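You operate a simulated robot arm through the tools that you are given. There is no shell and no other tool.

You run a simulated two-armed robot. Do the job below in one go: nothing can be reset, and whatever is moved stays where it is left.

TASK
Take the yellow-banded size four tube and put it in the long blue tray. Fetch the paper wad and set it on the bench behind the turner. Put the transfer card marked "2" from the number 7 bench on the yellow spacer board and the transfer card that says "4" on the check card. Take the slide on the number 5 bench and put it away on the panel of the light table. Take the black end cap from the number 6 bench and leave it on the shelf under the number 6 bench. Do these in any order.
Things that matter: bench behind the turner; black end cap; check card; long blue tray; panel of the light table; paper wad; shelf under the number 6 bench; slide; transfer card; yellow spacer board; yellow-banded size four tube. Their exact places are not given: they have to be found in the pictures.

Only the result counts: the job must be done as asked and must still hold three seconds after the hand-in. Knocking over, shifting, dropping, spilling or breaking anything else fails it. A push-on lid holds only when it is set on centred and level and pressed home; a screw cap is set on level and turned clockwise until tight.

THE ROBOT
Two 6-joint arms with three-finger grippers on one trunk, on a base that moves. Base frame: it is fixed to the floor where the robot stands at the start and does not move with it; the origin is under the middle of the robot, x ahead of it, y to its left, z up. Lengths are in m, angles in rad, forces in N, time in s.
The left shoulder is at the start at [0.021, 0.17, 1.483], the right one opposite. Each reaches about 0.873 m from its shoulder. Places, roughly: bench behind the turner (57x18 cm) [2.2, -2.16, 0.8]; black end cap (4x4x4 cm) [4.4, 7.2, 0.8]; check card [0.75, 2.75, 0.75]; long blue tray (52x15x5 cm) [2.8, -1.9, 0.2]; panel of the light table (26x17 cm) [-0.7, -1.9, 0.84]; paper wad (6x6x5 cm) [0.9, 1, 0.8]; shelf under the number 6 bench [4.5, 6.8, 0.2]; slide [4.25, 5.75, 0.75]; transfer card [1, 2.75, 0.75]; yellow spacer board [1, 3.25, 0.75]; yellow-banded size four tube [0.5, -0.25, 0.75]. Payload 2.2 kg a hand.
Tool frame (each hand has its own): the origin (TCP) lies between the finger pads and is the grasp point; the fingertips stand 0.025 m ahead of it; z points along the fingers, y is the line along which they close. The gripper opens to 0.104 m; its body begins 0.074 m behind the TCP.
Orientation is told as [roll, pitch, yaw] about the base's x, y, z axes, in that order, counted from this pose: with the fingers straight down and closing along the base's y, the tool's x points along the base's -x, its y along +y and its z along -z.

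THE INTERFACE
- The arms move only by the tool play_rows. It takes "left_deltas", "right_deltas" or both (then of equal length, played together; a hand with none holds still); each is a list of rows, each a list of 3 entries, a list of its own where there are three numbers: the shift along the tool's x, y, z in m, then the turn, a rotation vector about the tool's x, y, z in rad, then the finger opening in m, from 0 to 0.104. In form: [[[tx, ty, tz], [ax, ay, az], claw], ...]. A call has 1 to 20 rows; each row is the pose to reach, as a shift and turn from the pose commanded when the call began, along the tool's axes at that moment. Each row takes 0.2 s and may step no farther than 0.05 m and 0.15 rad from the row before; otherwise, or with a gripper value out of range, the whole call is refused. Where a pose cannot be reached the arm comes as near as it can. A force on the tool above 40 N (or 10 N above the force at the start of the call, whichever is more), or a blocked arm, ends the call early, and 0.2 s more pass. Each finger travels about 0.072 m/s and halts on what it meets, pressing with about 28 N; the grip force reading is that of the motor and also rises with nothing between the fingers. The clock runs only during rows and for 0.2 s after the last one: add rows that repeat a pose to give the fingers time. The reply holds the time, the measured pose of the TCP, the force on the tool along the base axes, the opening and the grip force, in the units named above and with some noise, with the torque about the TCP (base axes, N m) and any sound that the robot's microphone picked up, and new pictures: "show" is both (left out), scene, wrist or none (wrist: the cameras of the hands that moved).
- Cameras (640 x 400 px; columns grow to the right, rows downward): "scene" is now at [0.1557, -0.0263, 1.3808]; the picture's right is [-0.29, -0.96, -0.00], its down [-0.51, 0.16, -0.85] and it looks along [0.81, -0.25, -0.53] (base axes); focal length 251 px, centre (320, 200). "left" rides on the left gripper at [0.082, -0.003, -0.104] in its tool frame; the picture's right is [0.04, 1.00, 0.00], its down [-0.75, 0.03, -0.66] and it looks along [-0.66, 0.03, 0.75] (tool axes); focal length 256 px, centre (320, 200). "right" rides on the right gripper at [0.082, 0.003, -0.104] in its tool frame; the picture's right is [-0.04, 1.00, 0.00], its down [-0.75, -0.03, -0.66] and it looks along [-0.66, -0.03, 0.75] (tool axes); focal length 256 px, centre (320, 200).
- slide_trunk(by): moves the trunk up (or, below 0, down) by that many m; the arms and the scene camera ride with it, the base frame stays. It gives what a move gives, with no picture.
- roll_base(legs): drives the robot by 1 to 6 legs, each [ahead, left, turn to the left] in m, m and rad, along the robot's own axes; the way and the turn of a leg run together, so that a leg with both is an arc; at most 1.5 m and 3.142 rad a leg. The arms and the cameras ride along, it lands a little off, and it stops where it bumps. It gives what a move gives, and a new picture of the scene camera.
- aim_head(pan, tilt): turns the head with the scene camera to pan (to the left, within 1.047 rad either way) and tilt (down, from -0.506 to 1.204), counted from straight ahead of the robot (the tilt from the chest, where the trunk bows). It gives what a move gives, and a new picture of the scene camera.
- probe_pixels(camera, pixels): for up to 12 pixels [column, row] of the newest picture of that camera ("zoom" is the newest enlarged one), the place [x, y, z] in the base frame of the surface seen there, good to about 0.003 m. It takes no simulated time.
- close_up(camera, box): a new picture of the part [left, top, right, bottom] of that camera's present view, enlarged. It takes no simulated time.
- job_done(): hands the job in; it is judged then, once.

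Open the grippers and draw the arms clear of the work before you hand the job in, unless the task says otherwise.

The tools are called after ">>>" as a command line: name --argument value ..., lists and objects as JSON in quotes. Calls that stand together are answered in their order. play_rows: Moves the arms, as the interface text tells. Its arguments: {"type":"object","properties":{"left_deltas":{"type":"array"},"right_deltas":{"type":"array"},"show":{"type":"string","enum":["both","scene","wrist","none"]}},"required":[]} The other tools are called the same way: slide_trunk (by) moves the trunk up or down; roll_base (legs) drives the base; aim_head (pan, tilt) turns the head that bears the scene camera; probe_pixels (camera, pixels) gives the place of the surface under pixels of a picture; close_up (camera, box) takes an enlarged picture of a part of a camera's view; job_done () hands the job in.

At the start:

```text
time_s: 0.0
left_eef_pos: [0.628, 0.0037, 1.1815]
left_tcp_rot: [-0.002, 0.0, 0.001]
left_ft_force: [-0.1, -0.2, -0.2]
left_moment: [-0.02, -0.01, 0.0]
left_width: 0.1041
left_gripper_force: 0.0
right_eef_pos: [0.4273, -0.4616, 1.0502]
right_tcp_rot: [0.0, 0.002, 0.001]
right_ft_force: [-0.2, -0.2, 0.8]
right_moment: [0.01, 0.01, -0.01]
right_width: 0.1039
right_gripper_force: 0.1
trunk travel left (down, up): [-0.675, 0.067]
robot x, y, heading: [-0.0013, -0.0001, 0.001]
head pan, tilt (commanded): [-0.298, 0.559]
```

scene: 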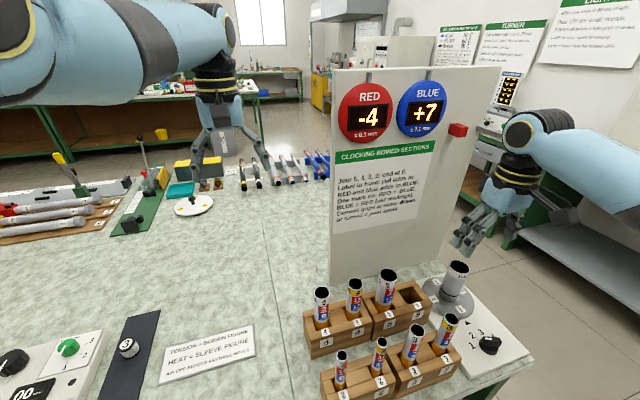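
right: 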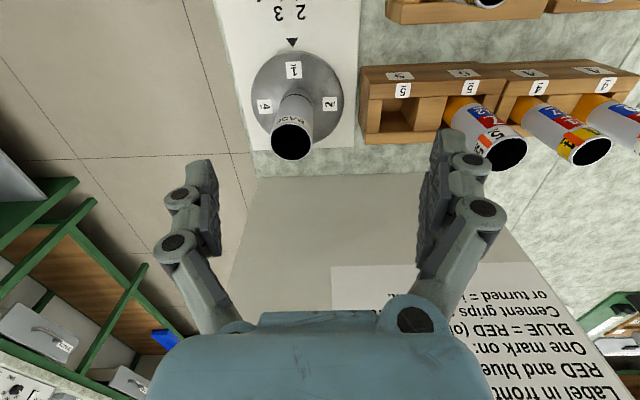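
left: 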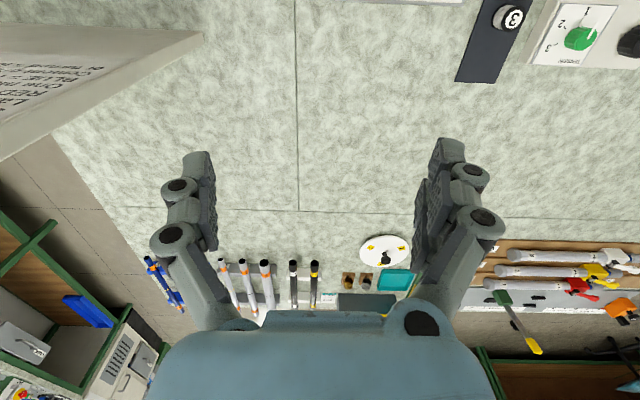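

The scene shows racks of tubes around (320-450, 270-390) and several benches. I'll enlarge the tube racks first to find the yellow-banded size four tube.

>>> close_up --camera "scene" --box '[290, 240, 540, 400]'

>>> close_up --camera "right" --box '[340, 0, 640, 190]'

>>> close_up --camera "scene" --box '[320, 60, 480, 240]'

```text
2.50 times, centred on (415, 320) of scene
```

zoom: 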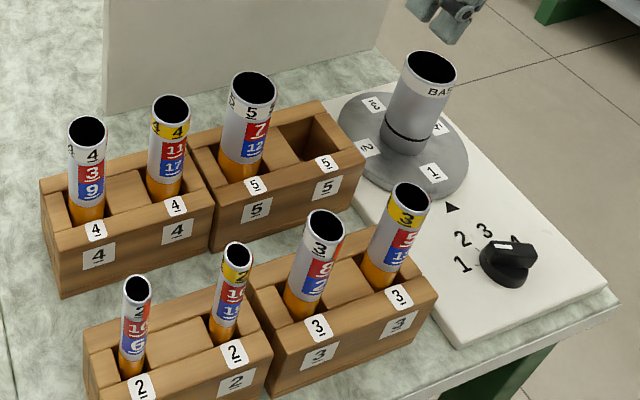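

```text
2.11 times, centred on (490, 95) of right
```

zoom: 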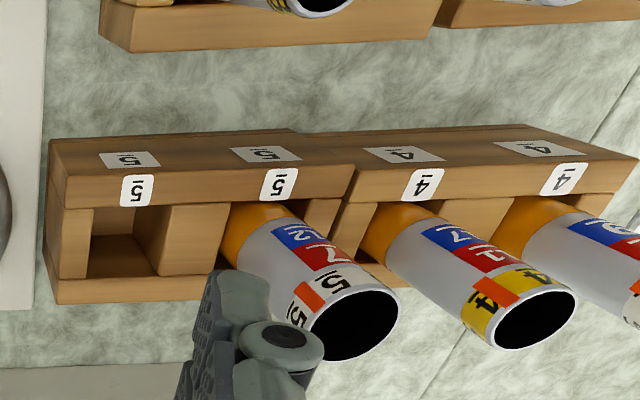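

```text
2.22 times, centred on (400, 150) of scene
```

zoom: 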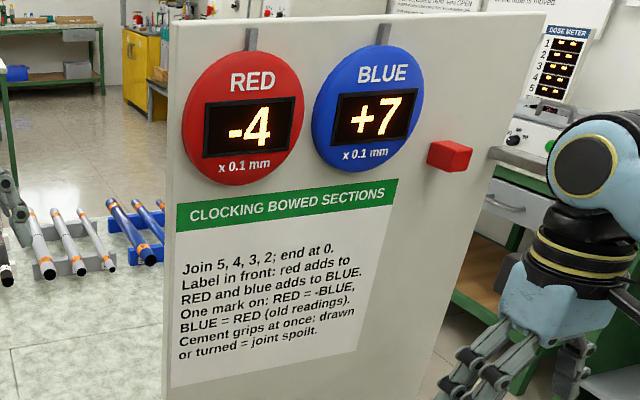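

The yellow-banded "4" tube is in the rack at scene (355, 282-315). I'll probe it, its rack and neighbours.

>>> probe_pixels --camera "scene" --pixels '[[355, 279], [352, 290], [355, 300], [355, 312], [322, 290], [322, 312], [388, 272], [386, 300], [330, 350], [400, 305], [380, 330], [448, 325]]'

>>> probe_pixels --camera "right" --pixels '[[560, 118], [570, 134], [535, 118], [500, 138], [470, 122], [400, 90], [540, 72], [590, 100], [620, 115], [520, 100], [505, 95], [420, 75]]'

```text
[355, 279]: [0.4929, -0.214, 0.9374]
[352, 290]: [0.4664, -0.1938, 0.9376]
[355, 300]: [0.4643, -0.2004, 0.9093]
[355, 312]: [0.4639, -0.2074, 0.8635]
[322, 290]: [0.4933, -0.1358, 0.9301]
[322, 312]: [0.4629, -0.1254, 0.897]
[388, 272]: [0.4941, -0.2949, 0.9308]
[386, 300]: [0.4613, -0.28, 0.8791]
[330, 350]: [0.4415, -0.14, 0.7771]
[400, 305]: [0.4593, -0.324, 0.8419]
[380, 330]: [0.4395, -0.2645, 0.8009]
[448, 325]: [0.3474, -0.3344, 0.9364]
```

```text
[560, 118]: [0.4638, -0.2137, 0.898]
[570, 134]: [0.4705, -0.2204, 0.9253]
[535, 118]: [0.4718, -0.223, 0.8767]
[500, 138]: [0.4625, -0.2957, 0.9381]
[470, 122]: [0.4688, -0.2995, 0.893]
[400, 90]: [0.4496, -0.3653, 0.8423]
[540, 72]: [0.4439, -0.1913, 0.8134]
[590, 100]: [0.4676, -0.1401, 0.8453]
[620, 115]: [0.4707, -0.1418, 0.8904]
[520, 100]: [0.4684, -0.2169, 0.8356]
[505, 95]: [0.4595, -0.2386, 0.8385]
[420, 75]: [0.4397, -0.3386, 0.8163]
```

The tube stands at about (0.478, -0.207), top about z 0.945. Before moving anything, I'll survey the surroundings with the head to find the other items.

>>> aim_head --pan -0.9 --tilt 0.5

>>> aim_head --pan 0.4 --tilt 0.5

>>> aim_head --pan 1.0 --tilt 0.4

```text
time_s: 1.0
left_eef_pos: [0.6289, 0.0038, 1.1818]
left_tcp_rot: [0.001, -0.001, 0.001]
left_ft_force: [0.2, 0.1, -0.5]
left_moment: [0.0, 0.02, 0.0]
left_width: 0.1041
left_gripper_force: 0.1
right_eef_pos: [0.4262, -0.4613, 1.0501]
right_tcp_rot: [0.002, 0.0, 0.001]
right_ft_force: [-0.7, 0.2, -1.0]
right_moment: [0.01, -0.02, 0.02]
right_width: 0.1041
right_gripper_force: 0.0
trunk travel left (down, up): [-0.675, 0.067]
robot x, y, heading: [-0.003, 0.0006, -0.004]
head pan, tilt (commanded): [-0.901, 0.499]
```

scene: 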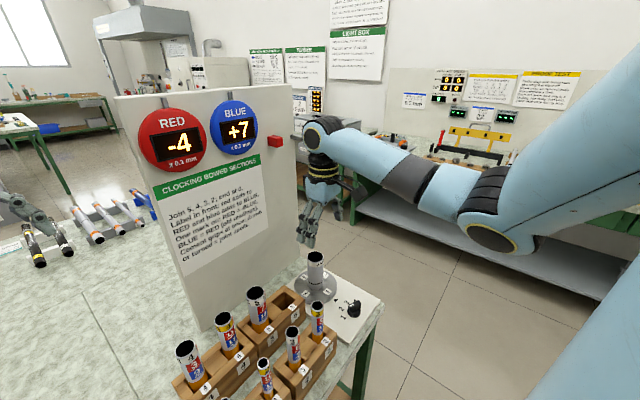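

```text
time_s: 2.5
left_eef_pos: [0.6282, 0.0032, 1.182]
left_tcp_rot: [0.0, 0.0, 0.003]
left_ft_force: [0.1, -0.5, -0.5]
left_moment: [0.01, -0.01, 0.01]
left_width: 0.1041
left_gripper_force: 0.1
right_eef_pos: [0.427, -0.4596, 1.0504]
right_tcp_rot: [0.0, 0.002, 0.0]
right_ft_force: [0.4, 0.4, -0.7]
right_moment: [-0.03, 0.0, 0.0]
right_width: 0.104
right_gripper_force: 0.1
trunk travel left (down, up): [-0.675, 0.067]
robot x, y, heading: [-0.0037, 0.0012, 0.004]
head pan, tilt (commanded): [0.4, 0.499]
```

scene: 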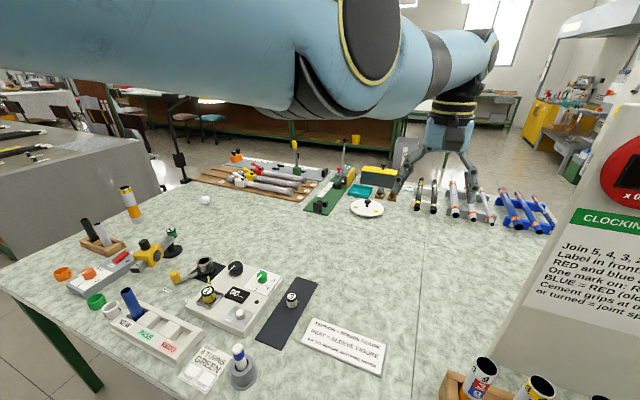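

```text
time_s: 3.5
left_eef_pos: [0.629, 0.0025, 1.1813]
left_tcp_rot: [0.001, 0.0, 0.003]
left_ft_force: [-0.4, -0.6, 0.2]
left_moment: [0.02, -0.02, 0.01]
left_width: 0.104
left_gripper_force: 0.0
right_eef_pos: [0.4273, -0.4606, 1.0505]
right_tcp_rot: [0.0, 0.001, -0.002]
right_ft_force: [-0.2, 1.1, 0.7]
right_moment: [-0.01, 0.04, 0.02]
right_width: 0.1042
right_gripper_force: 0.0
trunk travel left (down, up): [-0.675, 0.067]
robot x, y, heading: [-0.0015, -0.0001, 0.001]
head pan, tilt (commanded): [1.0, 0.4]
```

scene: 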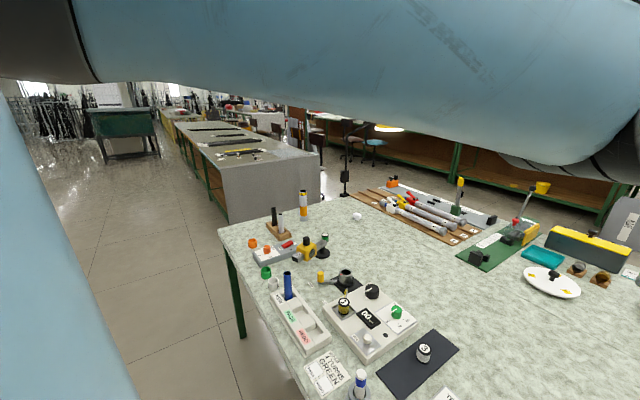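

The wad appears as a small white ball at about (357, 216) in this view, near the left end of this bench. I'll look back at the tube rack for precise tube edges.

>>> aim_head --pan -0.45 --tilt 0.7

>>> close_up --camera "scene" --box '[250, 180, 410, 280]'

```text
time_s: 5.0
left_eef_pos: [0.6287, 0.0032, 1.1793]
left_tcp_rot: [-0.001, 0.0, 0.002]
left_ft_force: [1.1, 0.8, 1.0]
left_moment: [0.02, -0.07, -0.02]
left_width: 0.104
left_gripper_force: 0.1
right_eef_pos: [0.426, -0.4608, 1.0497]
right_tcp_rot: [0.0, 0.003, -0.002]
right_ft_force: [0.3, 0.3, -0.1]
right_moment: [0.02, 0.01, 0.03]
right_width: 0.104
right_gripper_force: 0.0
trunk travel left (down, up): [-0.675, 0.067]
robot x, y, heading: [0.0031, -0.0043, -0.001]
head pan, tilt (commanded): [-0.45, 0.7]
```

scene: 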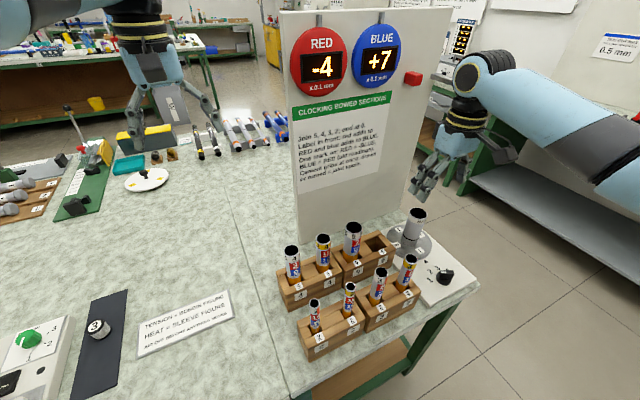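

```text
4.00 times, centred on (330, 230) of scene
```

zoom: 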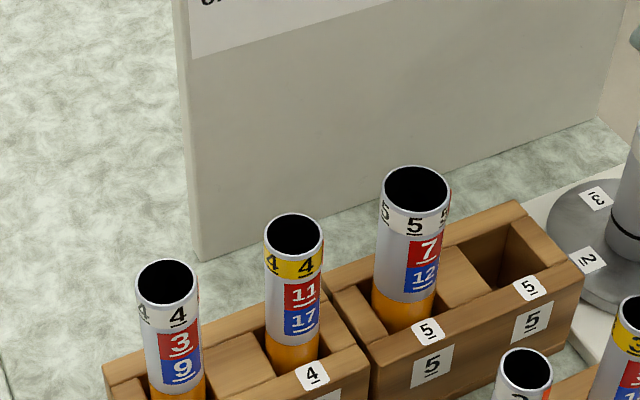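

>>> probe_pixels --camera "zoom" --pixels '[[293, 254], [266, 238], [321, 240], [294, 214], [292, 300], [290, 350], [414, 215], [167, 304], [411, 260], [170, 350], [230, 230], [521, 300]]'

```text
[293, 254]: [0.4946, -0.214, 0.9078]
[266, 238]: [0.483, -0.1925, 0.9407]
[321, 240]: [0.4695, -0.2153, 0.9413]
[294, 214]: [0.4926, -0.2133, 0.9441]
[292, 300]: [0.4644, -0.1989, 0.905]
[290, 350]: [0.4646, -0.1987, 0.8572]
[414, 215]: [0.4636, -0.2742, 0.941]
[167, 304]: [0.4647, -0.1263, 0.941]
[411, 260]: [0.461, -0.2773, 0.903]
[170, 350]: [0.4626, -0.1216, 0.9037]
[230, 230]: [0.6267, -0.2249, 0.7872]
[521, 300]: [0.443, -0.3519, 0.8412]
```

Tube 4 (yellow band) has its axis at about (0.478, -0.206), radius ~0.015, with the rack top at 0.842; the board stands at x≈0.62. I'll move the right hand above it, turning the closing line to base x so the fingers avoid the neighbouring tubes.

>>> play_rows --right_deltas '[[[-0.0043, 0.0213, -0.004], [0, 0, -0.131], 0.08], [[-0.0086, 0.0425, -0.008], [0, 0, -0.262], 0.08], [[-0.0129, 0.0638, -0.012], [0, 0, -0.393], 0.08], [[-0.0172, 0.085, -0.016], [0, 0, -0.524], 0.08], [[-0.0215, 0.1063, -0.02], [0, 0, -0.655], 0.08], [[-0.0258, 0.1275, -0.02], [0, 0, -0.785], 0.08], [[-0.03, 0.1488, -0.02], [0, 0, -0.916], 0.08], [[-0.0343, 0.17, -0.02], [0, 0, -1.047], 0.08], [[-0.0386, 0.1913, -0.02], [0, 0, -1.178], 0.08], [[-0.0429, 0.2125, -0.02], [0, 0, -1.309], 0.08], [[-0.0472, 0.2338, -0.02], [0, 0, -1.44], 0.08], [[-0.0515, 0.255, -0.02], [0, 0, -1.571], 0.08], [[-0.0515, 0.255, -0.02], [0, 0, -1.571], 0.08]]'

```text
time_s: 7.8
left_eef_pos: [0.6279, 0.0043, 1.1816]
left_tcp_rot: [0.0, 0.0, 0.001]
left_ft_force: [0.0, -0.3, -0.6]
left_moment: [0.04, 0.04, 0.01]
left_width: 0.1042
left_gripper_force: 0.1
right_eef_pos: [0.4776, -0.2039, 1.0697]
right_tcp_rot: [0.001, -0.001, 1.575]
right_ft_force: [0.5, 0.6, -0.1]
right_moment: [-0.01, 0.0, 0.03]
right_width: 0.08
right_gripper_force: 0.0
right hand out of reach, approached as far as the arm can: row 8, 9, 10
trunk travel left (down, up): [-0.675, 0.067]
robot x, y, heading: [0.0004, -0.0032, 0.006]
head pan, tilt (commanded): [-0.45, 0.7]
```

scene: 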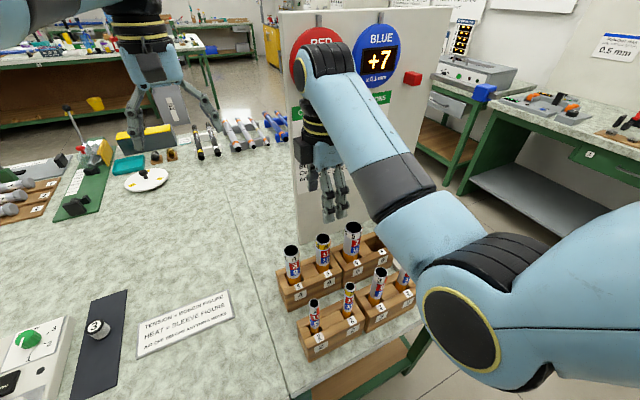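
right: 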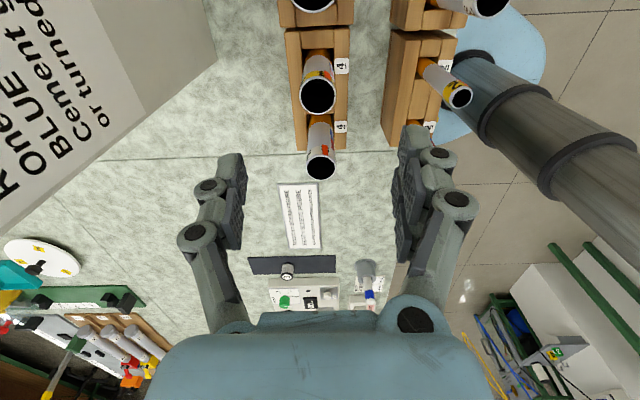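

The hand is centred: the yellow-4 tube's rim sits at (318, 95), where the line under the TCP should fall. I'll lower it 0.16 m and close.

>>> play_rows --right_deltas '[[[0, 0, 0.04], [0, 0, 0], 0.08], [[0, 0, 0.08], [0, 0, 0], 0.08], [[0, 0, 0.12], [0, 0, 0], 0.08], [[0, 0, 0.15], [0, 0, 0], 0.08], [[0, 0, 0.165], [0, 0, 0], 0.08], [[0, 0, 0.165], [0, 0, 0], 0.08]]'

```text
time_s: 9.2
left_eef_pos: [0.6277, 0.0027, 1.1816]
left_tcp_rot: [-0.001, 0.001, 0.0]
left_ft_force: [1.1, 0.1, -0.6]
left_moment: [-0.01, 0.02, -0.01]
left_width: 0.1037
left_gripper_force: 0.0
right_eef_pos: [0.4788, -0.2085, 0.9068]
right_tcp_rot: [-0.001, -0.001, 1.571]
right_ft_force: [0.5, 0.2, 0.4]
right_moment: [-0.01, 0.0, 0.0]
right_width: 0.0802
right_gripper_force: 0.1
trunk travel left (down, up): [-0.675, 0.067]
robot x, y, heading: [-0.0001, -0.0032, -0.0]
head pan, tilt (commanded): [-0.45, 0.7]
```

scene: 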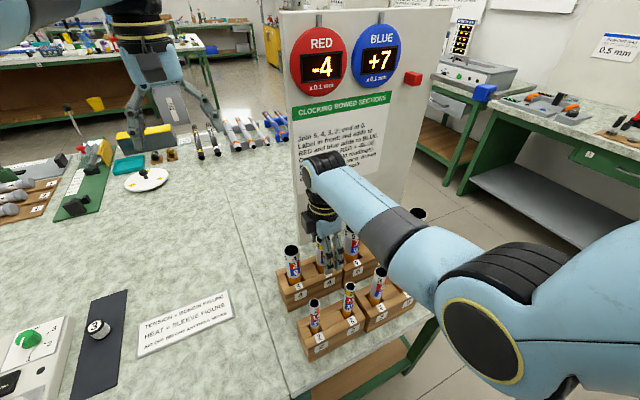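
right: 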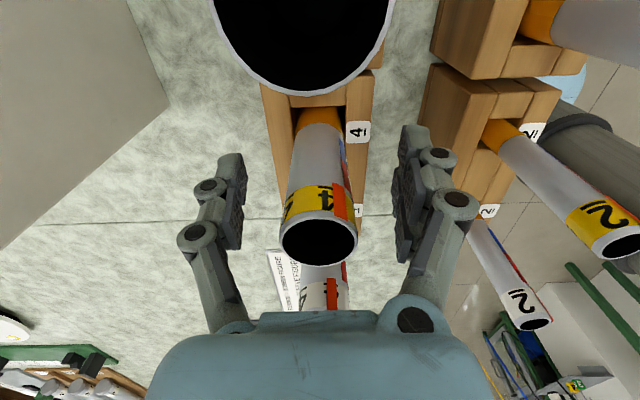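

The tube's rim at (318, 242) lies between the fingers exactly under the TCP line. Now I close on it.

>>> play_rows --right_deltas '[[[0, 0, 0], [0, 0, 0], 0.06], [[0, 0, 0], [0, 0, 0], 0.04], [[0, 0, 0], [0, 0, 0], 0.02], [[0, 0, 0], [0, 0, 0], 0.01], [[0, 0, 0], [0, 0, 0], 0.01], [[0, 0, 0], [0, 0, 0], 0.01]]' --show "wrist"

```text
time_s: 10.6
left_eef_pos: [0.6285, 0.0028, 1.1826]
left_tcp_rot: [0.0, 0.001, 0.001]
left_ft_force: [0.7, 0.1, -0.1]
left_moment: [0.01, -0.01, -0.01]
left_width: 0.1039
left_gripper_force: 0.0
right_eef_pos: [0.4794, -0.2091, 0.9069]
right_tcp_rot: [0.003, 0.0, 1.574]
right_ft_force: [0.2, -0.1, -0.1]
right_moment: [0.0, -0.01, -0.01]
right_width: 0.0333
right_gripper_force: 28.1
trunk travel left (down, up): [-0.675, 0.067]
robot x, y, heading: [0.0041, -0.001, 0.004]
head pan, tilt (commanded): [-0.45, 0.7]
```

right: 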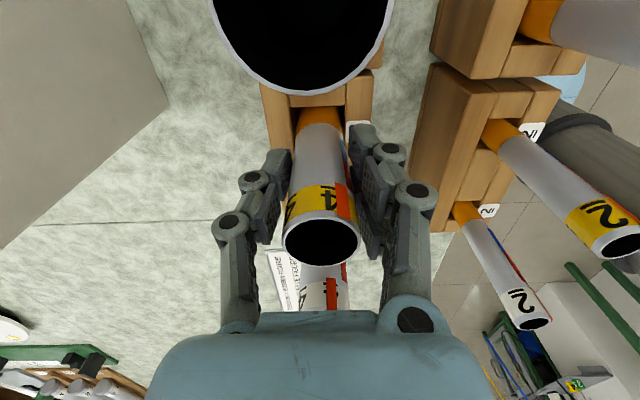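

The fingers hold the tube (opening 0.033, 28 N). I lift it straight up out of the rack by 0.22 m.

>>> play_rows --right_deltas '[[[0, 0, -0.03], [0, 0, 0], 0.01], [[0, 0, -0.06], [0, 0, 0], 0.01], [[0, 0, -0.1], [0, 0, 0], 0.01], [[0, 0, -0.14], [0, 0, 0], 0.01], [[0, 0, -0.18], [0, 0, 0], 0.01], [[0, 0, -0.22], [0, 0, 0], 0.01], [[0, 0, -0.22], [0, 0, 0], 0.01]]'

```text
time_s: 12.2
left_eef_pos: [0.6282, 0.0032, 1.1824]
left_tcp_rot: [0.0, 0.0, 0.001]
left_ft_force: [0.0, 0.9, -1.2]
left_moment: [0.02, -0.03, 0.0]
left_width: 0.1038
left_gripper_force: 0.0
right_eef_pos: [0.5014, -0.2035, 1.0886]
right_tcp_rot: [-0.001, 0.001, 1.572]
right_ft_force: [0.5, -0.3, -0.4]
right_moment: [-0.01, 0.0, 0.02]
right_width: 0.0333
right_gripper_force: 28.3
right hand out of reach, approached as far as the arm can: row 5, 6, 7
trunk travel left (down, up): [-0.675, 0.067]
robot x, y, heading: [0.0006, 0.0018, 0.001]
head pan, tilt (commanded): [-0.45, 0.7]
```

scene: 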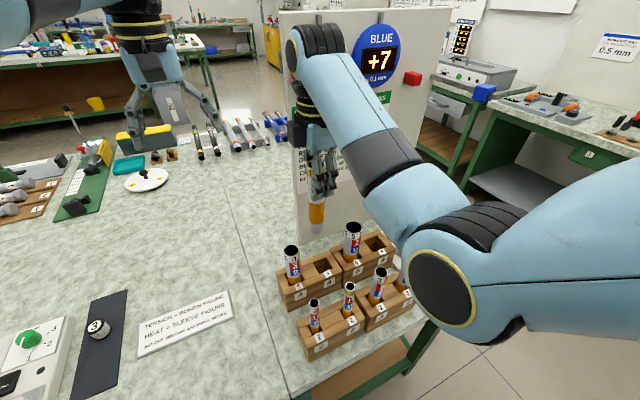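
right: 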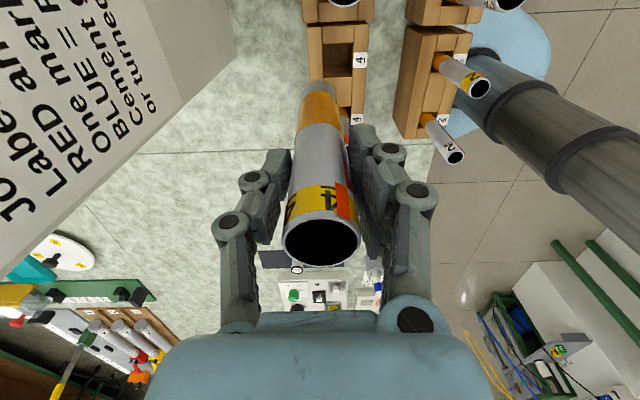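

The tube is out of its rack (right wrist view shows the orange end hanging free). I raise the trunk for more clearance before backing away.

>>> slide_trunk --by 0.065

>>> probe_pixels --camera "scene" --pixels '[[290, 396], [480, 285], [316, 222], [317, 232], [146, 390], [320, 205]]'

```text
time_s: 13.3
left_eef_pos: [0.6287, 0.0043, 1.2465]
left_tcp_rot: [0.001, 0.0, 0.002]
left_ft_force: [0.0, 0.1, 0.2]
left_moment: [-0.01, 0.0, 0.01]
left_width: 0.104
left_gripper_force: 0.2
right_eef_pos: [0.5014, -0.2023, 1.1521]
right_tcp_rot: [0.001, -0.001, 1.571]
right_ft_force: [0.5, -0.8, -1.2]
right_moment: [-0.06, 0.01, -0.01]
right_width: 0.0331
right_gripper_force: 28.4
trunk travel left (down, up): [-0.74, 0.002]
robot x, y, heading: [-0.0008, 0.0022, -0.007]
head pan, tilt (commanded): [-0.45, 0.7]
```

```text
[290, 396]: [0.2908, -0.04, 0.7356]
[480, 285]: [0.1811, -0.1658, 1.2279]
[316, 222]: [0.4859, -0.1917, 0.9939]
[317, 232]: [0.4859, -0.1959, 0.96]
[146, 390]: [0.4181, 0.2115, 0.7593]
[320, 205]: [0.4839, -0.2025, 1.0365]
```

Tube bottom is now about z 1.01, above all neighbours (0.944). I back the base 0.4 m away from the bench (front edge at x≈0.29).

>>> roll_base --legs '[[-0.4, 0, 0]]'

>>> aim_head --pan 0.9 --tilt 0.5

```text
time_s: 15.7
left_eef_pos: [0.2367, 0.0074, 1.2462]
left_tcp_rot: [0.0, -0.001, 0.008]
left_ft_force: [-1.0, 0.0, -0.9]
left_moment: [0.01, 0.02, -0.01]
left_width: 0.104
left_gripper_force: 0.0
right_eef_pos: [0.1103, -0.2004, 1.1524]
right_tcp_rot: [0.0, 0.0, 1.579]
right_ft_force: [0.4, -0.1, -0.4]
right_moment: [-0.03, -0.01, -0.01]
right_width: 0.0331
right_gripper_force: 27.6
trunk travel left (down, up): [-0.74, 0.002]
robot x, y, heading: [-0.3954, 0.0019, 0.009]
head pan, tilt (commanded): [-0.45, 0.7]
```

scene: 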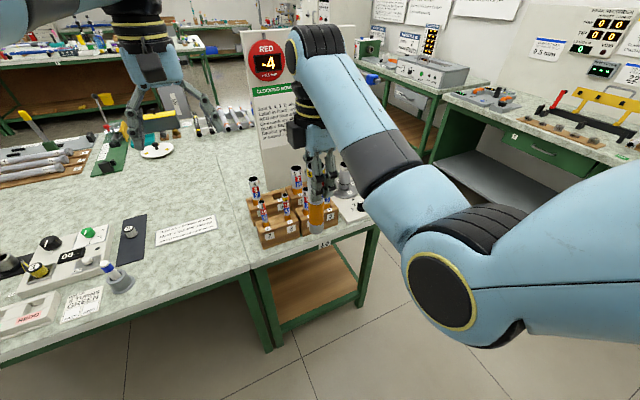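

```text
time_s: 17.2
left_eef_pos: [0.2376, 0.0066, 1.247]
left_tcp_rot: [0.0, 0.0, 0.008]
left_ft_force: [0.1, -0.2, -0.1]
left_moment: [0.01, 0.01, 0.02]
left_width: 0.1039
left_gripper_force: 0.0
right_eef_pos: [0.1108, -0.199, 1.1528]
right_tcp_rot: [-0.001, -0.002, 1.579]
right_ft_force: [0.2, 1.2, 0.2]
right_moment: [0.0, 0.01, 0.0]
right_width: 0.0333
right_gripper_force: 28.6
trunk travel left (down, up): [-0.74, 0.002]
robot x, y, heading: [-0.3925, -0.0024, 0.011]
head pan, tilt (commanded): [0.901, 0.499]
```

scene: 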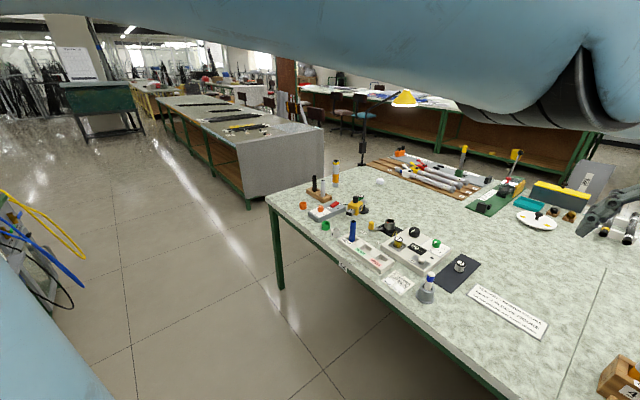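

The wad is at (380, 181); bench end and the next bench are visible. I'll probe positions of wad, bench corners and next bench.

>>> probe_pixels --camera "scene" --pixels '[[380, 182], [267, 199], [355, 168], [283, 285], [235, 200], [325, 128], [330, 170], [380, 188], [360, 205], [235, 135], [250, 205], [380, 158]]'

>>> close_up --camera "scene" --box '[260, 130, 460, 255]'

>>> close_up --camera "scene" --box '[100, 50, 340, 200]'

```text
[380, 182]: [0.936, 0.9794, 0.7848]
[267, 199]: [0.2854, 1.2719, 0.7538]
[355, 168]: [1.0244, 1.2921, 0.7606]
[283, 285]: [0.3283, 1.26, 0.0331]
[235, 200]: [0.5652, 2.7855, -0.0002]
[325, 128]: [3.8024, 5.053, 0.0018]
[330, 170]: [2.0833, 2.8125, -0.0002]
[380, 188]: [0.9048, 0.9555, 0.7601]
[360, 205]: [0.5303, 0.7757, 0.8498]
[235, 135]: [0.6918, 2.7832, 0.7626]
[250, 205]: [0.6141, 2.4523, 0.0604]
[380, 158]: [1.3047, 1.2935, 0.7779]
```

```text
3.20 times, centred on (360, 192) of scene
```

zoom: 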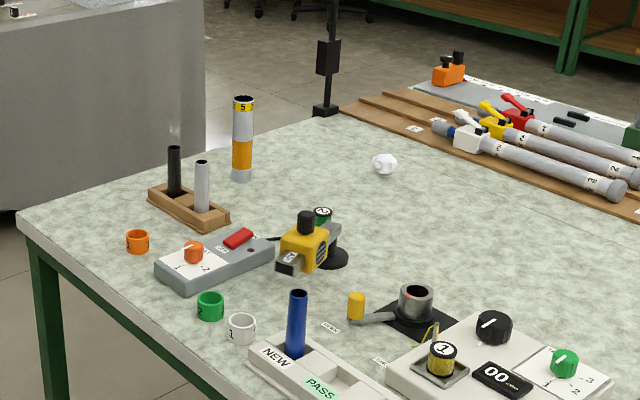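

```text
2.67 times, centred on (220, 125) of scene
```

zoom: 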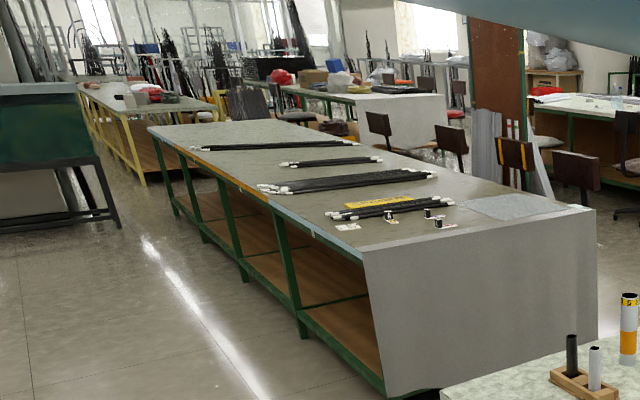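

The wad is at about (0.93, 0.97, 0.78), and a lamp pole stands on the bench end near (1.02, 1.29). I probe the pole's height and the standing tube near the end before planning the approach from the bench's left end.

>>> probe_pixels --camera "scene" --pixels '[[364, 110], [363, 95], [404, 98], [400, 104], [335, 161], [336, 180], [313, 178], [323, 182], [362, 150], [310, 200], [395, 90], [415, 98]]'

>>> close_up --camera "scene" --box '[320, 70, 440, 200]'

```text
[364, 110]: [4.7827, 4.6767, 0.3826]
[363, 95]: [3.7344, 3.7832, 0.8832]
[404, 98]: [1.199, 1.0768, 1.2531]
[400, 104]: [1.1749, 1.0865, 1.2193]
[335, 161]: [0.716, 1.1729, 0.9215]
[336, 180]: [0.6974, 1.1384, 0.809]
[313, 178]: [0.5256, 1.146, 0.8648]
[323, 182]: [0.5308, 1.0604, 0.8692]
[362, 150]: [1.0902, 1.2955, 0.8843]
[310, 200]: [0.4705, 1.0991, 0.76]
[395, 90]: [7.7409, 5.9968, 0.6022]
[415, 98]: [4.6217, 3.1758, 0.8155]
```

```text
3.08 times, centred on (380, 135) of scene
```

zoom: 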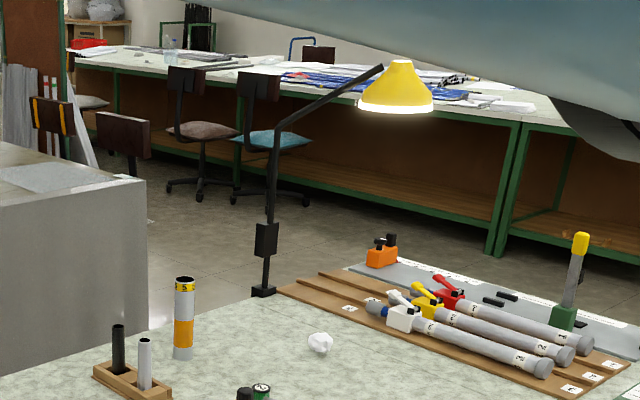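

The lamp pole (1.09, 1.295) crowds the left arm's approach to the wad, so I'll fetch the wad later with the right hand and deliver the tube first. I look to the right to plan the drive to the blue tray.

>>> aim_head --pan -1.0 --tilt 0.45

```text
time_s: 19.1
left_eef_pos: [0.2357, 0.0065, 1.2468]
left_tcp_rot: [0.0, 0.0, 0.01]
left_ft_force: [-0.6, -0.1, 0.1]
left_moment: [0.03, -0.02, -0.04]
left_width: 0.1042
left_gripper_force: 0.0
right_eef_pos: [0.1105, -0.1998, 1.152]
right_tcp_rot: [0.0, -0.001, 1.581]
right_ft_force: [0.0, 0.3, 0.2]
right_moment: [0.0, 0.0, -0.02]
right_width: 0.0332
right_gripper_force: 27.8
trunk travel left (down, up): [-0.74, 0.002]
robot x, y, heading: [-0.3898, -0.0031, 0.012]
head pan, tilt (commanded): [-1.0, 0.45]
```

scene: 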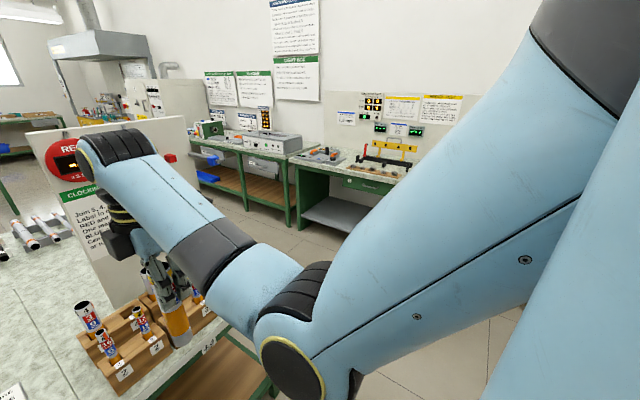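

I see a blue object on the lower shelf at about (207, 178). Let me enlarge that region.

>>> close_up --camera "scene" --box '[150, 60, 350, 240]'

>>> probe_pixels --camera "scene" --pixels '[[207, 178], [200, 160], [250, 147], [288, 153], [240, 205], [290, 228], [345, 192], [300, 168], [270, 170], [330, 215], [365, 175], [310, 250]]'

```text
2.22 times, centred on (250, 150) of scene
```

zoom: 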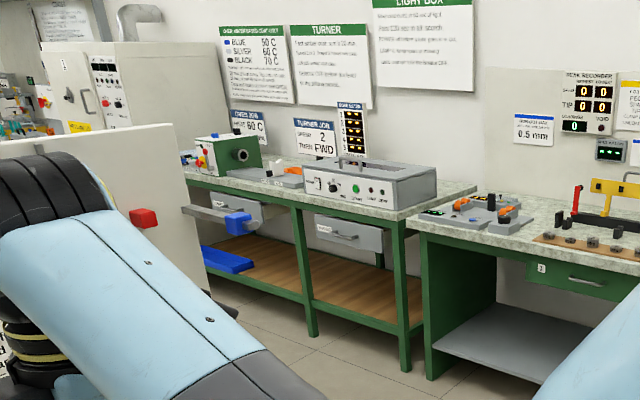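

```text
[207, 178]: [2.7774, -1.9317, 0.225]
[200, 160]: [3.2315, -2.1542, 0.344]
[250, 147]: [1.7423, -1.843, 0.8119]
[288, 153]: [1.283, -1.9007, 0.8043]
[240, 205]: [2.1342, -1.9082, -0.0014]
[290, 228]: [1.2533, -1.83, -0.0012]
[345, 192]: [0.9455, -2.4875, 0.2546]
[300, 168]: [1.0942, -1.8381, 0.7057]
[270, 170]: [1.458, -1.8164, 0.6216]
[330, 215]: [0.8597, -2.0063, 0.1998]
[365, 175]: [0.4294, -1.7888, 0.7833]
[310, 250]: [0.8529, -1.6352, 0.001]
```

The tray lies at about (2.78, -1.93, 0.22) on the shelf under a wall bench whose front edge is near y≈-1.8. I check how far the right elbow sticks out before driving through the corridor.

>>> probe_pixels --camera "scene" --pixels '[[290, 365], [300, 310], [420, 330], [540, 100], [600, 300], [110, 160], [235, 270], [100, 395], [250, 380], [220, 340], [400, 380], [450, 350]]'

>>> aim_head --pan -0.3 --tilt 0.35

```text
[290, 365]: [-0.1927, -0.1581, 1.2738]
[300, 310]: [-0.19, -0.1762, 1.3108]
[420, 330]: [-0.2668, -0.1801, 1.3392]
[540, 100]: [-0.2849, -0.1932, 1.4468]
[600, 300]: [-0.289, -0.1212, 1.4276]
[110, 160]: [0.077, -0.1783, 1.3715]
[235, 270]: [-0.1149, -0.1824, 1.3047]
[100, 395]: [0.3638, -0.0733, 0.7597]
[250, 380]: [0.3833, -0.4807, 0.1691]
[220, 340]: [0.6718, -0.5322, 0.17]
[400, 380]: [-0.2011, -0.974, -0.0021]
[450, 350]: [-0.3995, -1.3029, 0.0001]
```

```text
time_s: 20.2
left_eef_pos: [0.2372, 0.0062, 1.2465]
left_tcp_rot: [0.0, 0.001, 0.01]
left_ft_force: [-0.6, -0.4, -1.0]
left_moment: [-0.01, 0.01, 0.04]
left_width: 0.1041
left_gripper_force: 0.0
right_eef_pos: [0.1111, -0.1985, 1.1523]
right_tcp_rot: [-0.002, 0.001, 1.579]
right_ft_force: [0.5, -0.1, 0.6]
right_moment: [-0.02, 0.03, 0.04]
right_width: 0.0333
right_gripper_force: 27.8
trunk travel left (down, up): [-0.74, 0.002]
robot x, y, heading: [-0.3919, -0.0007, 0.003]
head pan, tilt (commanded): [-0.3, 0.351]
```

scene: 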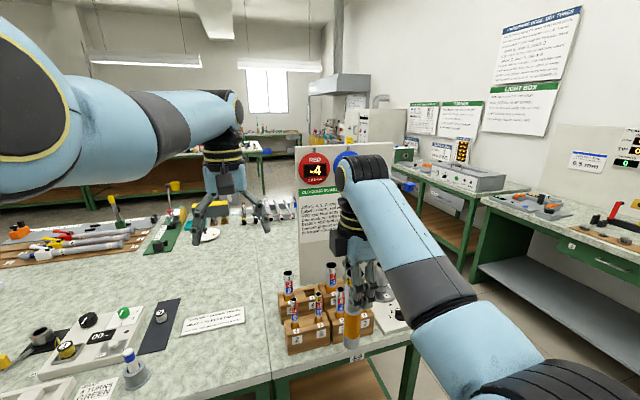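

The right elbow hangs in front of the chest, so the arms are narrow. I also check the left arm's shape.

>>> probe_pixels --camera "scene" --pixels '[[20, 110], [60, 60], [110, 120], [180, 120], [235, 110], [222, 140], [15, 20], [370, 170], [400, 230], [450, 330], [520, 390], [350, 240]]'

```text
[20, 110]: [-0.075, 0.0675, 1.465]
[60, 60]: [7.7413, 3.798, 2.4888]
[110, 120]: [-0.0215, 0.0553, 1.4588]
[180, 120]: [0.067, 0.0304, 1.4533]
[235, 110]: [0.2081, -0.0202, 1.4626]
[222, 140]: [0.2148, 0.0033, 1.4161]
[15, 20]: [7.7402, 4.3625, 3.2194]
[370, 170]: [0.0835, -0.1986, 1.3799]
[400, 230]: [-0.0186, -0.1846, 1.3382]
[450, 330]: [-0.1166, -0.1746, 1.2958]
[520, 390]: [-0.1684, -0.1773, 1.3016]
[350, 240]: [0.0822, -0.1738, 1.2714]
```

Both arms are compact. To be able to lay the tube flat in the tray, I'll hand it from the right to the left hand so the left grips it crosswise: first I turn the left hand in free air so its fingers point to the right (-y), closing along x.

>>> play_rows --left_deltas '[[[0.0025, 0.005, 0.01], [0.0806, -0.0806, 0.0806], 0.104], [[0.005, 0.01, 0.02], [0.1612, -0.1612, 0.1612], 0.104], [[0.0075, 0.015, 0.03], [0.2418, -0.2418, 0.2418], 0.104], [[0.01, 0.02, 0.04], [0.3224, -0.3224, 0.3224], 0.104], [[0.0125, 0.025, 0.05], [0.403, -0.403, 0.403], 0.104], [[0.015, 0.03, 0.06], [0.4836, -0.4836, 0.4836], 0.104], [[0.0175, 0.035, 0.07], [0.5642, -0.5642, 0.5642], 0.104], [[0.02, 0.04, 0.08], [0.6448, -0.6448, 0.6448], 0.104], [[0.0225, 0.045, 0.09], [0.7254, -0.7254, 0.7254], 0.104], [[0.025, 0.05, 0.1], [0.806, -0.806, 0.806], 0.104], [[0.0275, 0.055, 0.11], [0.8866, -0.8866, 0.8866], 0.104], [[0.03, 0.06, 0.12], [0.9672, -0.9672, 0.9672], 0.104], [[0.0325, 0.065, 0.13], [1.0478, -1.0478, 1.0478], 0.104], [[0.035, 0.07, 0.14], [1.1284, -1.1284, 1.1284], 0.104], [[0.037, 0.074, 0.1465], [1.2092, -1.2092, 1.2092], 0.104], [[0.037, 0.074, 0.1465], [1.2092, -1.2092, 1.2092], 0.104]]'

```text
time_s: 23.6
left_eef_pos: [0.15, 0.0771, 1.1391]
left_tcp_rot: [-0.757, -1.561, -0.795]
left_ft_force: [-0.8, -0.2, 0.3]
left_moment: [0.03, -0.04, 0.05]
left_width: 0.1039
left_gripper_force: 0.0
left hand out of reach, approached as far as the arm can: row 13, 14, 15, 16
right_eef_pos: [0.1096, -0.1984, 1.1522]
right_tcp_rot: [-0.002, 0.003, 1.578]
right_ft_force: [1.4, 0.0, 0.1]
right_moment: [0.02, -0.01, 0.03]
right_width: 0.033
right_gripper_force: 28.2
trunk travel left (down, up): [-0.74, 0.002]
robot x, y, heading: [-0.3928, 0.0003, 0.01]
head pan, tilt (commanded): [-0.3, 0.351]
```

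scene: 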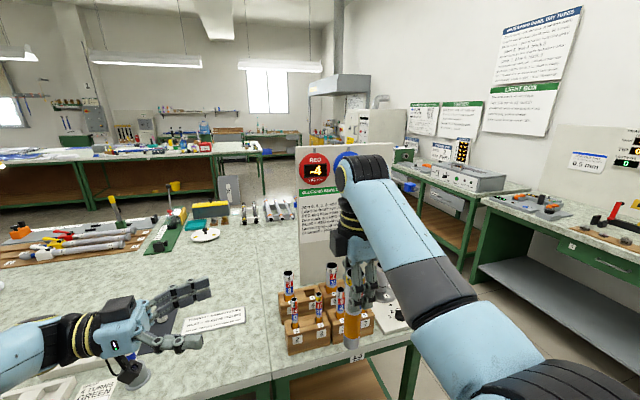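
left: 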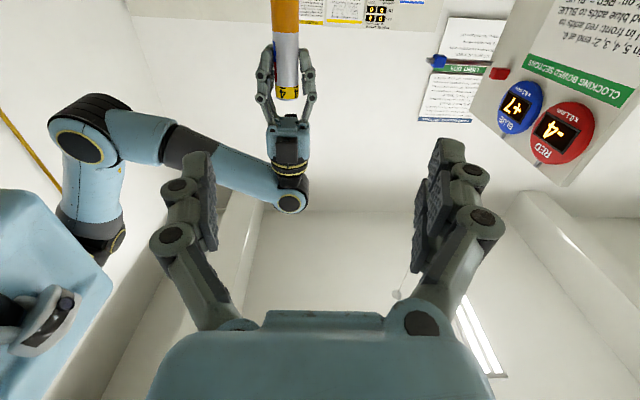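

The left hand now points to the right at (0.15, 0.077, 1.139), with the tube visible at (285, 60) in its camera. I'll align x and height with the tube's lower part, still keeping distance.

>>> play_rows --left_deltas '[[[0.02, 0, 0], [0, 0, 0], 0.104], [[0.04, 0, 0], [0, 0, 0], 0.104], [[0.06, 0, 0], [0, 0, 0], 0.104], [[0.06, 0, 0], [0, 0, 0], 0.104]]'

```text
time_s: 24.6
left_eef_pos: [0.122, 0.0722, 1.1098]
left_tcp_rot: [2.319, -1.571, 2.402]
left_ft_force: [0.3, -0.4, 0.3]
left_moment: [0.0, -0.01, -0.01]
left_width: 0.104
left_gripper_force: 0.0
left hand out of reach, approached as far as the arm can: row 1, 2, 3, 4
right_eef_pos: [0.1104, -0.1984, 1.1527]
right_tcp_rot: [0.0, 0.0, 1.579]
right_ft_force: [1.1, 0.1, -0.6]
right_moment: [0.0, 0.01, 0.01]
right_width: 0.033
right_gripper_force: 28.0
trunk travel left (down, up): [-0.74, 0.002]
robot x, y, heading: [-0.392, -0.0012, 0.006]
head pan, tilt (commanded): [-0.3, 0.351]
```

scene: 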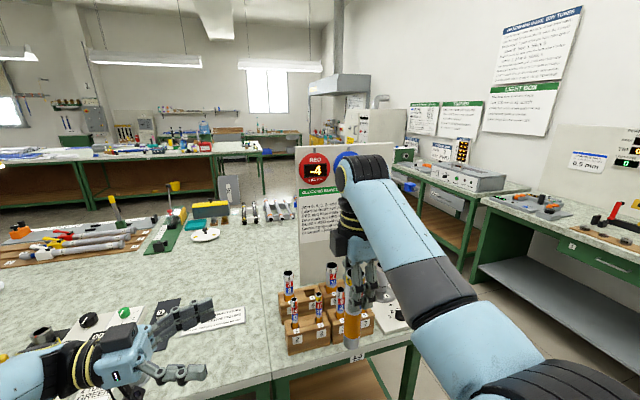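
left: 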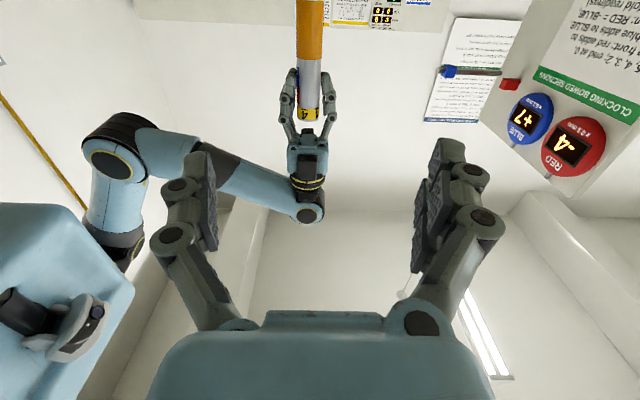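

The left hand is near a wrist singularity when pointing exactly sideways, so I'll use a 45° diagonal approach instead. I bring the tube forward/left with the right hand and rotate the left hand 45° toward +x.

>>> play_rows --left_deltas '[[[0, 0, 0], [-0.13, 0, 0], 0.104], [[0, 0, 0], [-0.26, 0, 0], 0.104], [[0, 0, 0], [-0.39, 0, 0], 0.104], [[0, 0, 0], [-0.52, 0, 0], 0.104], [[0, 0, 0], [-0.65, 0, 0], 0.104], [[0, 0, 0], [-0.785, 0, 0], 0.104], [[0, 0, 0], [-0.785, 0, 0], 0.104]]' --right_deltas '[[[-0.014, -0.014, 0], [0, 0, 0], 0.01], [[-0.028, -0.028, 0], [0, 0, 0], 0.01], [[-0.042, -0.042, 0], [0, 0, 0], 0.01], [[-0.056, -0.056, 0], [0, 0, 0], 0.01], [[-0.07, -0.07, 0], [0, 0, 0], 0.01], [[-0.085, -0.085, 0], [0, 0, 0], 0.01], [[-0.1, -0.1, 0], [0, 0, 0], 0.01]]'

```text
time_s: 26.2
left_eef_pos: [0.1209, 0.0714, 1.1117]
left_tcp_rot: [-1.617, -1.569, 0.841]
left_ft_force: [0.2, -0.6, 0.2]
left_moment: [-0.05, -0.05, 0.02]
left_width: 0.104
left_gripper_force: 0.1
right_eef_pos: [0.2085, -0.0974, 1.1504]
right_tcp_rot: [0.001, 0.003, 1.576]
right_ft_force: [-0.7, -0.1, -1.0]
right_moment: [-0.06, 0.05, 0.02]
right_width: 0.0334
right_gripper_force: 27.8
trunk travel left (down, up): [-0.74, 0.002]
robot x, y, heading: [-0.3933, -0.0028, 0.009]
head pan, tilt (commanded): [-0.3, 0.351]
```

scene: 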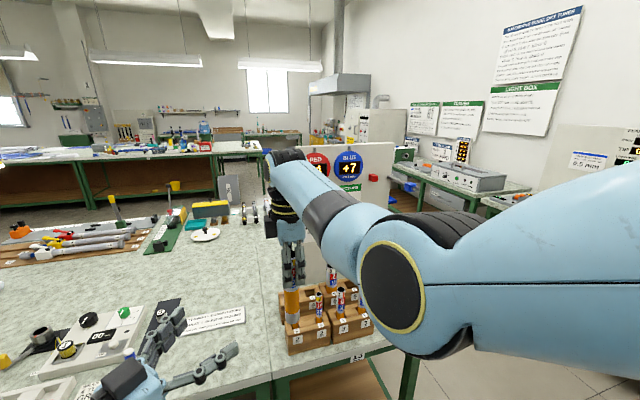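
right: 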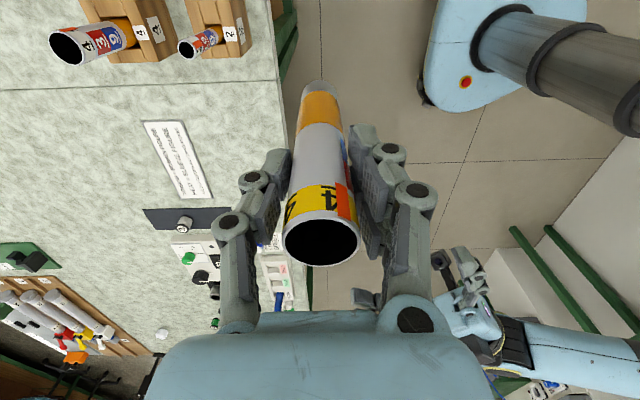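
left: 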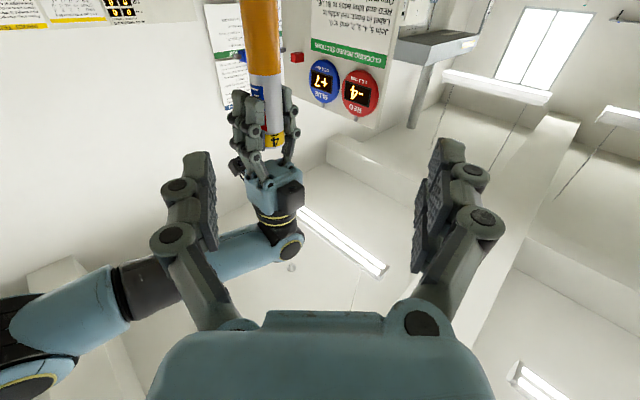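

The left hand now points diagonally at (0.121, 0.071, 1.112) and the tube hangs at (0.2085, -0.0974). I line the left hand up on the tube's lower half and stop about 6 cm short.

>>> play_rows --left_deltas '[[[0.024, -0.029, 0.02], [0, 0, 0], 0.104], [[0.047, -0.0576, 0.05], [0, 0, 0], 0.104], [[0.047, -0.0576, 0.09], [0, 0, 0], 0.104], [[0.047, -0.0576, 0.12], [0, 0, 0], 0.104], [[0.047, -0.0576, 0.12], [0, 0, 0], 0.104]]'

```text
time_s: 27.6
left_eef_pos: [0.1645, 0.0005, 1.0355]
left_tcp_rot: [0.615, -1.486, -1.367]
left_ft_force: [-0.5, -0.4, 0.3]
left_moment: [-0.01, 0.01, 0.0]
left_width: 0.1042
left_gripper_force: 0.0
right_eef_pos: [0.209, -0.0975, 1.1503]
right_tcp_rot: [0.001, 0.001, 1.576]
right_ft_force: [0.3, 0.2, -1.2]
right_moment: [-0.01, 0.02, 0.02]
right_width: 0.0332
right_gripper_force: 28.0
trunk travel left (down, up): [-0.74, 0.002]
robot x, y, heading: [-0.3913, -0.0019, 0.011]
head pan, tilt (commanded): [-0.3, 0.351]
stopped in row 5 (left hand): the arm was blocked; the commanded pose is now the measured one
```

scene: 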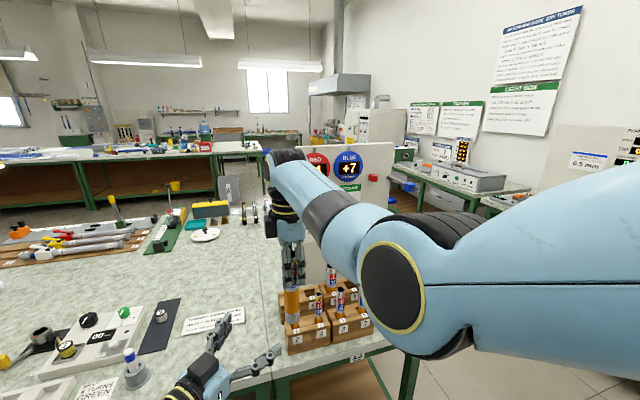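
left: 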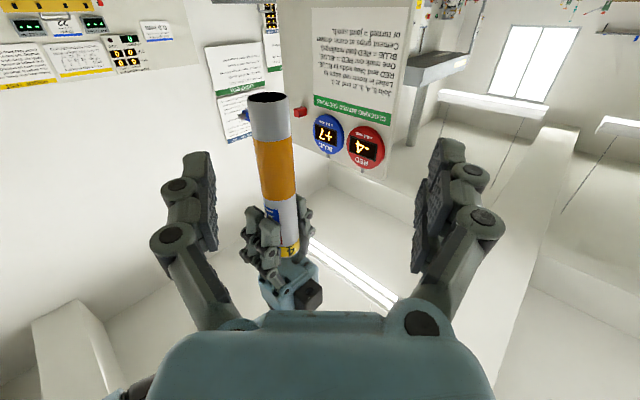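

The left arm was blocked by something. I look down to see the arms near the body.

>>> aim_head --pan 0.2 --tilt 1.1

```text
time_s: 28.7
left_eef_pos: [0.1657, -0.0002, 1.0358]
left_tcp_rot: [0.615, -1.486, -1.37]
left_ft_force: [0.6, 1.6, 0.4]
left_moment: [-0.01, -0.01, -0.01]
left_width: 0.1039
left_gripper_force: 0.0
right_eef_pos: [0.2082, -0.0981, 1.1506]
right_tcp_rot: [0.0, 0.0, 1.58]
right_ft_force: [0.2, -0.3, -1.0]
right_moment: [0.0, 0.0, 0.01]
right_width: 0.0331
right_gripper_force: 28.2
trunk travel left (down, up): [-0.74, 0.002]
robot x, y, heading: [-0.3937, -0.0049, 0.007]
head pan, tilt (commanded): [0.201, 1.1]
```

scene: 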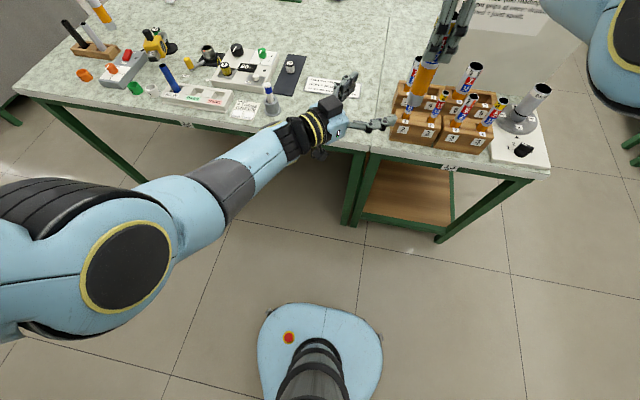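

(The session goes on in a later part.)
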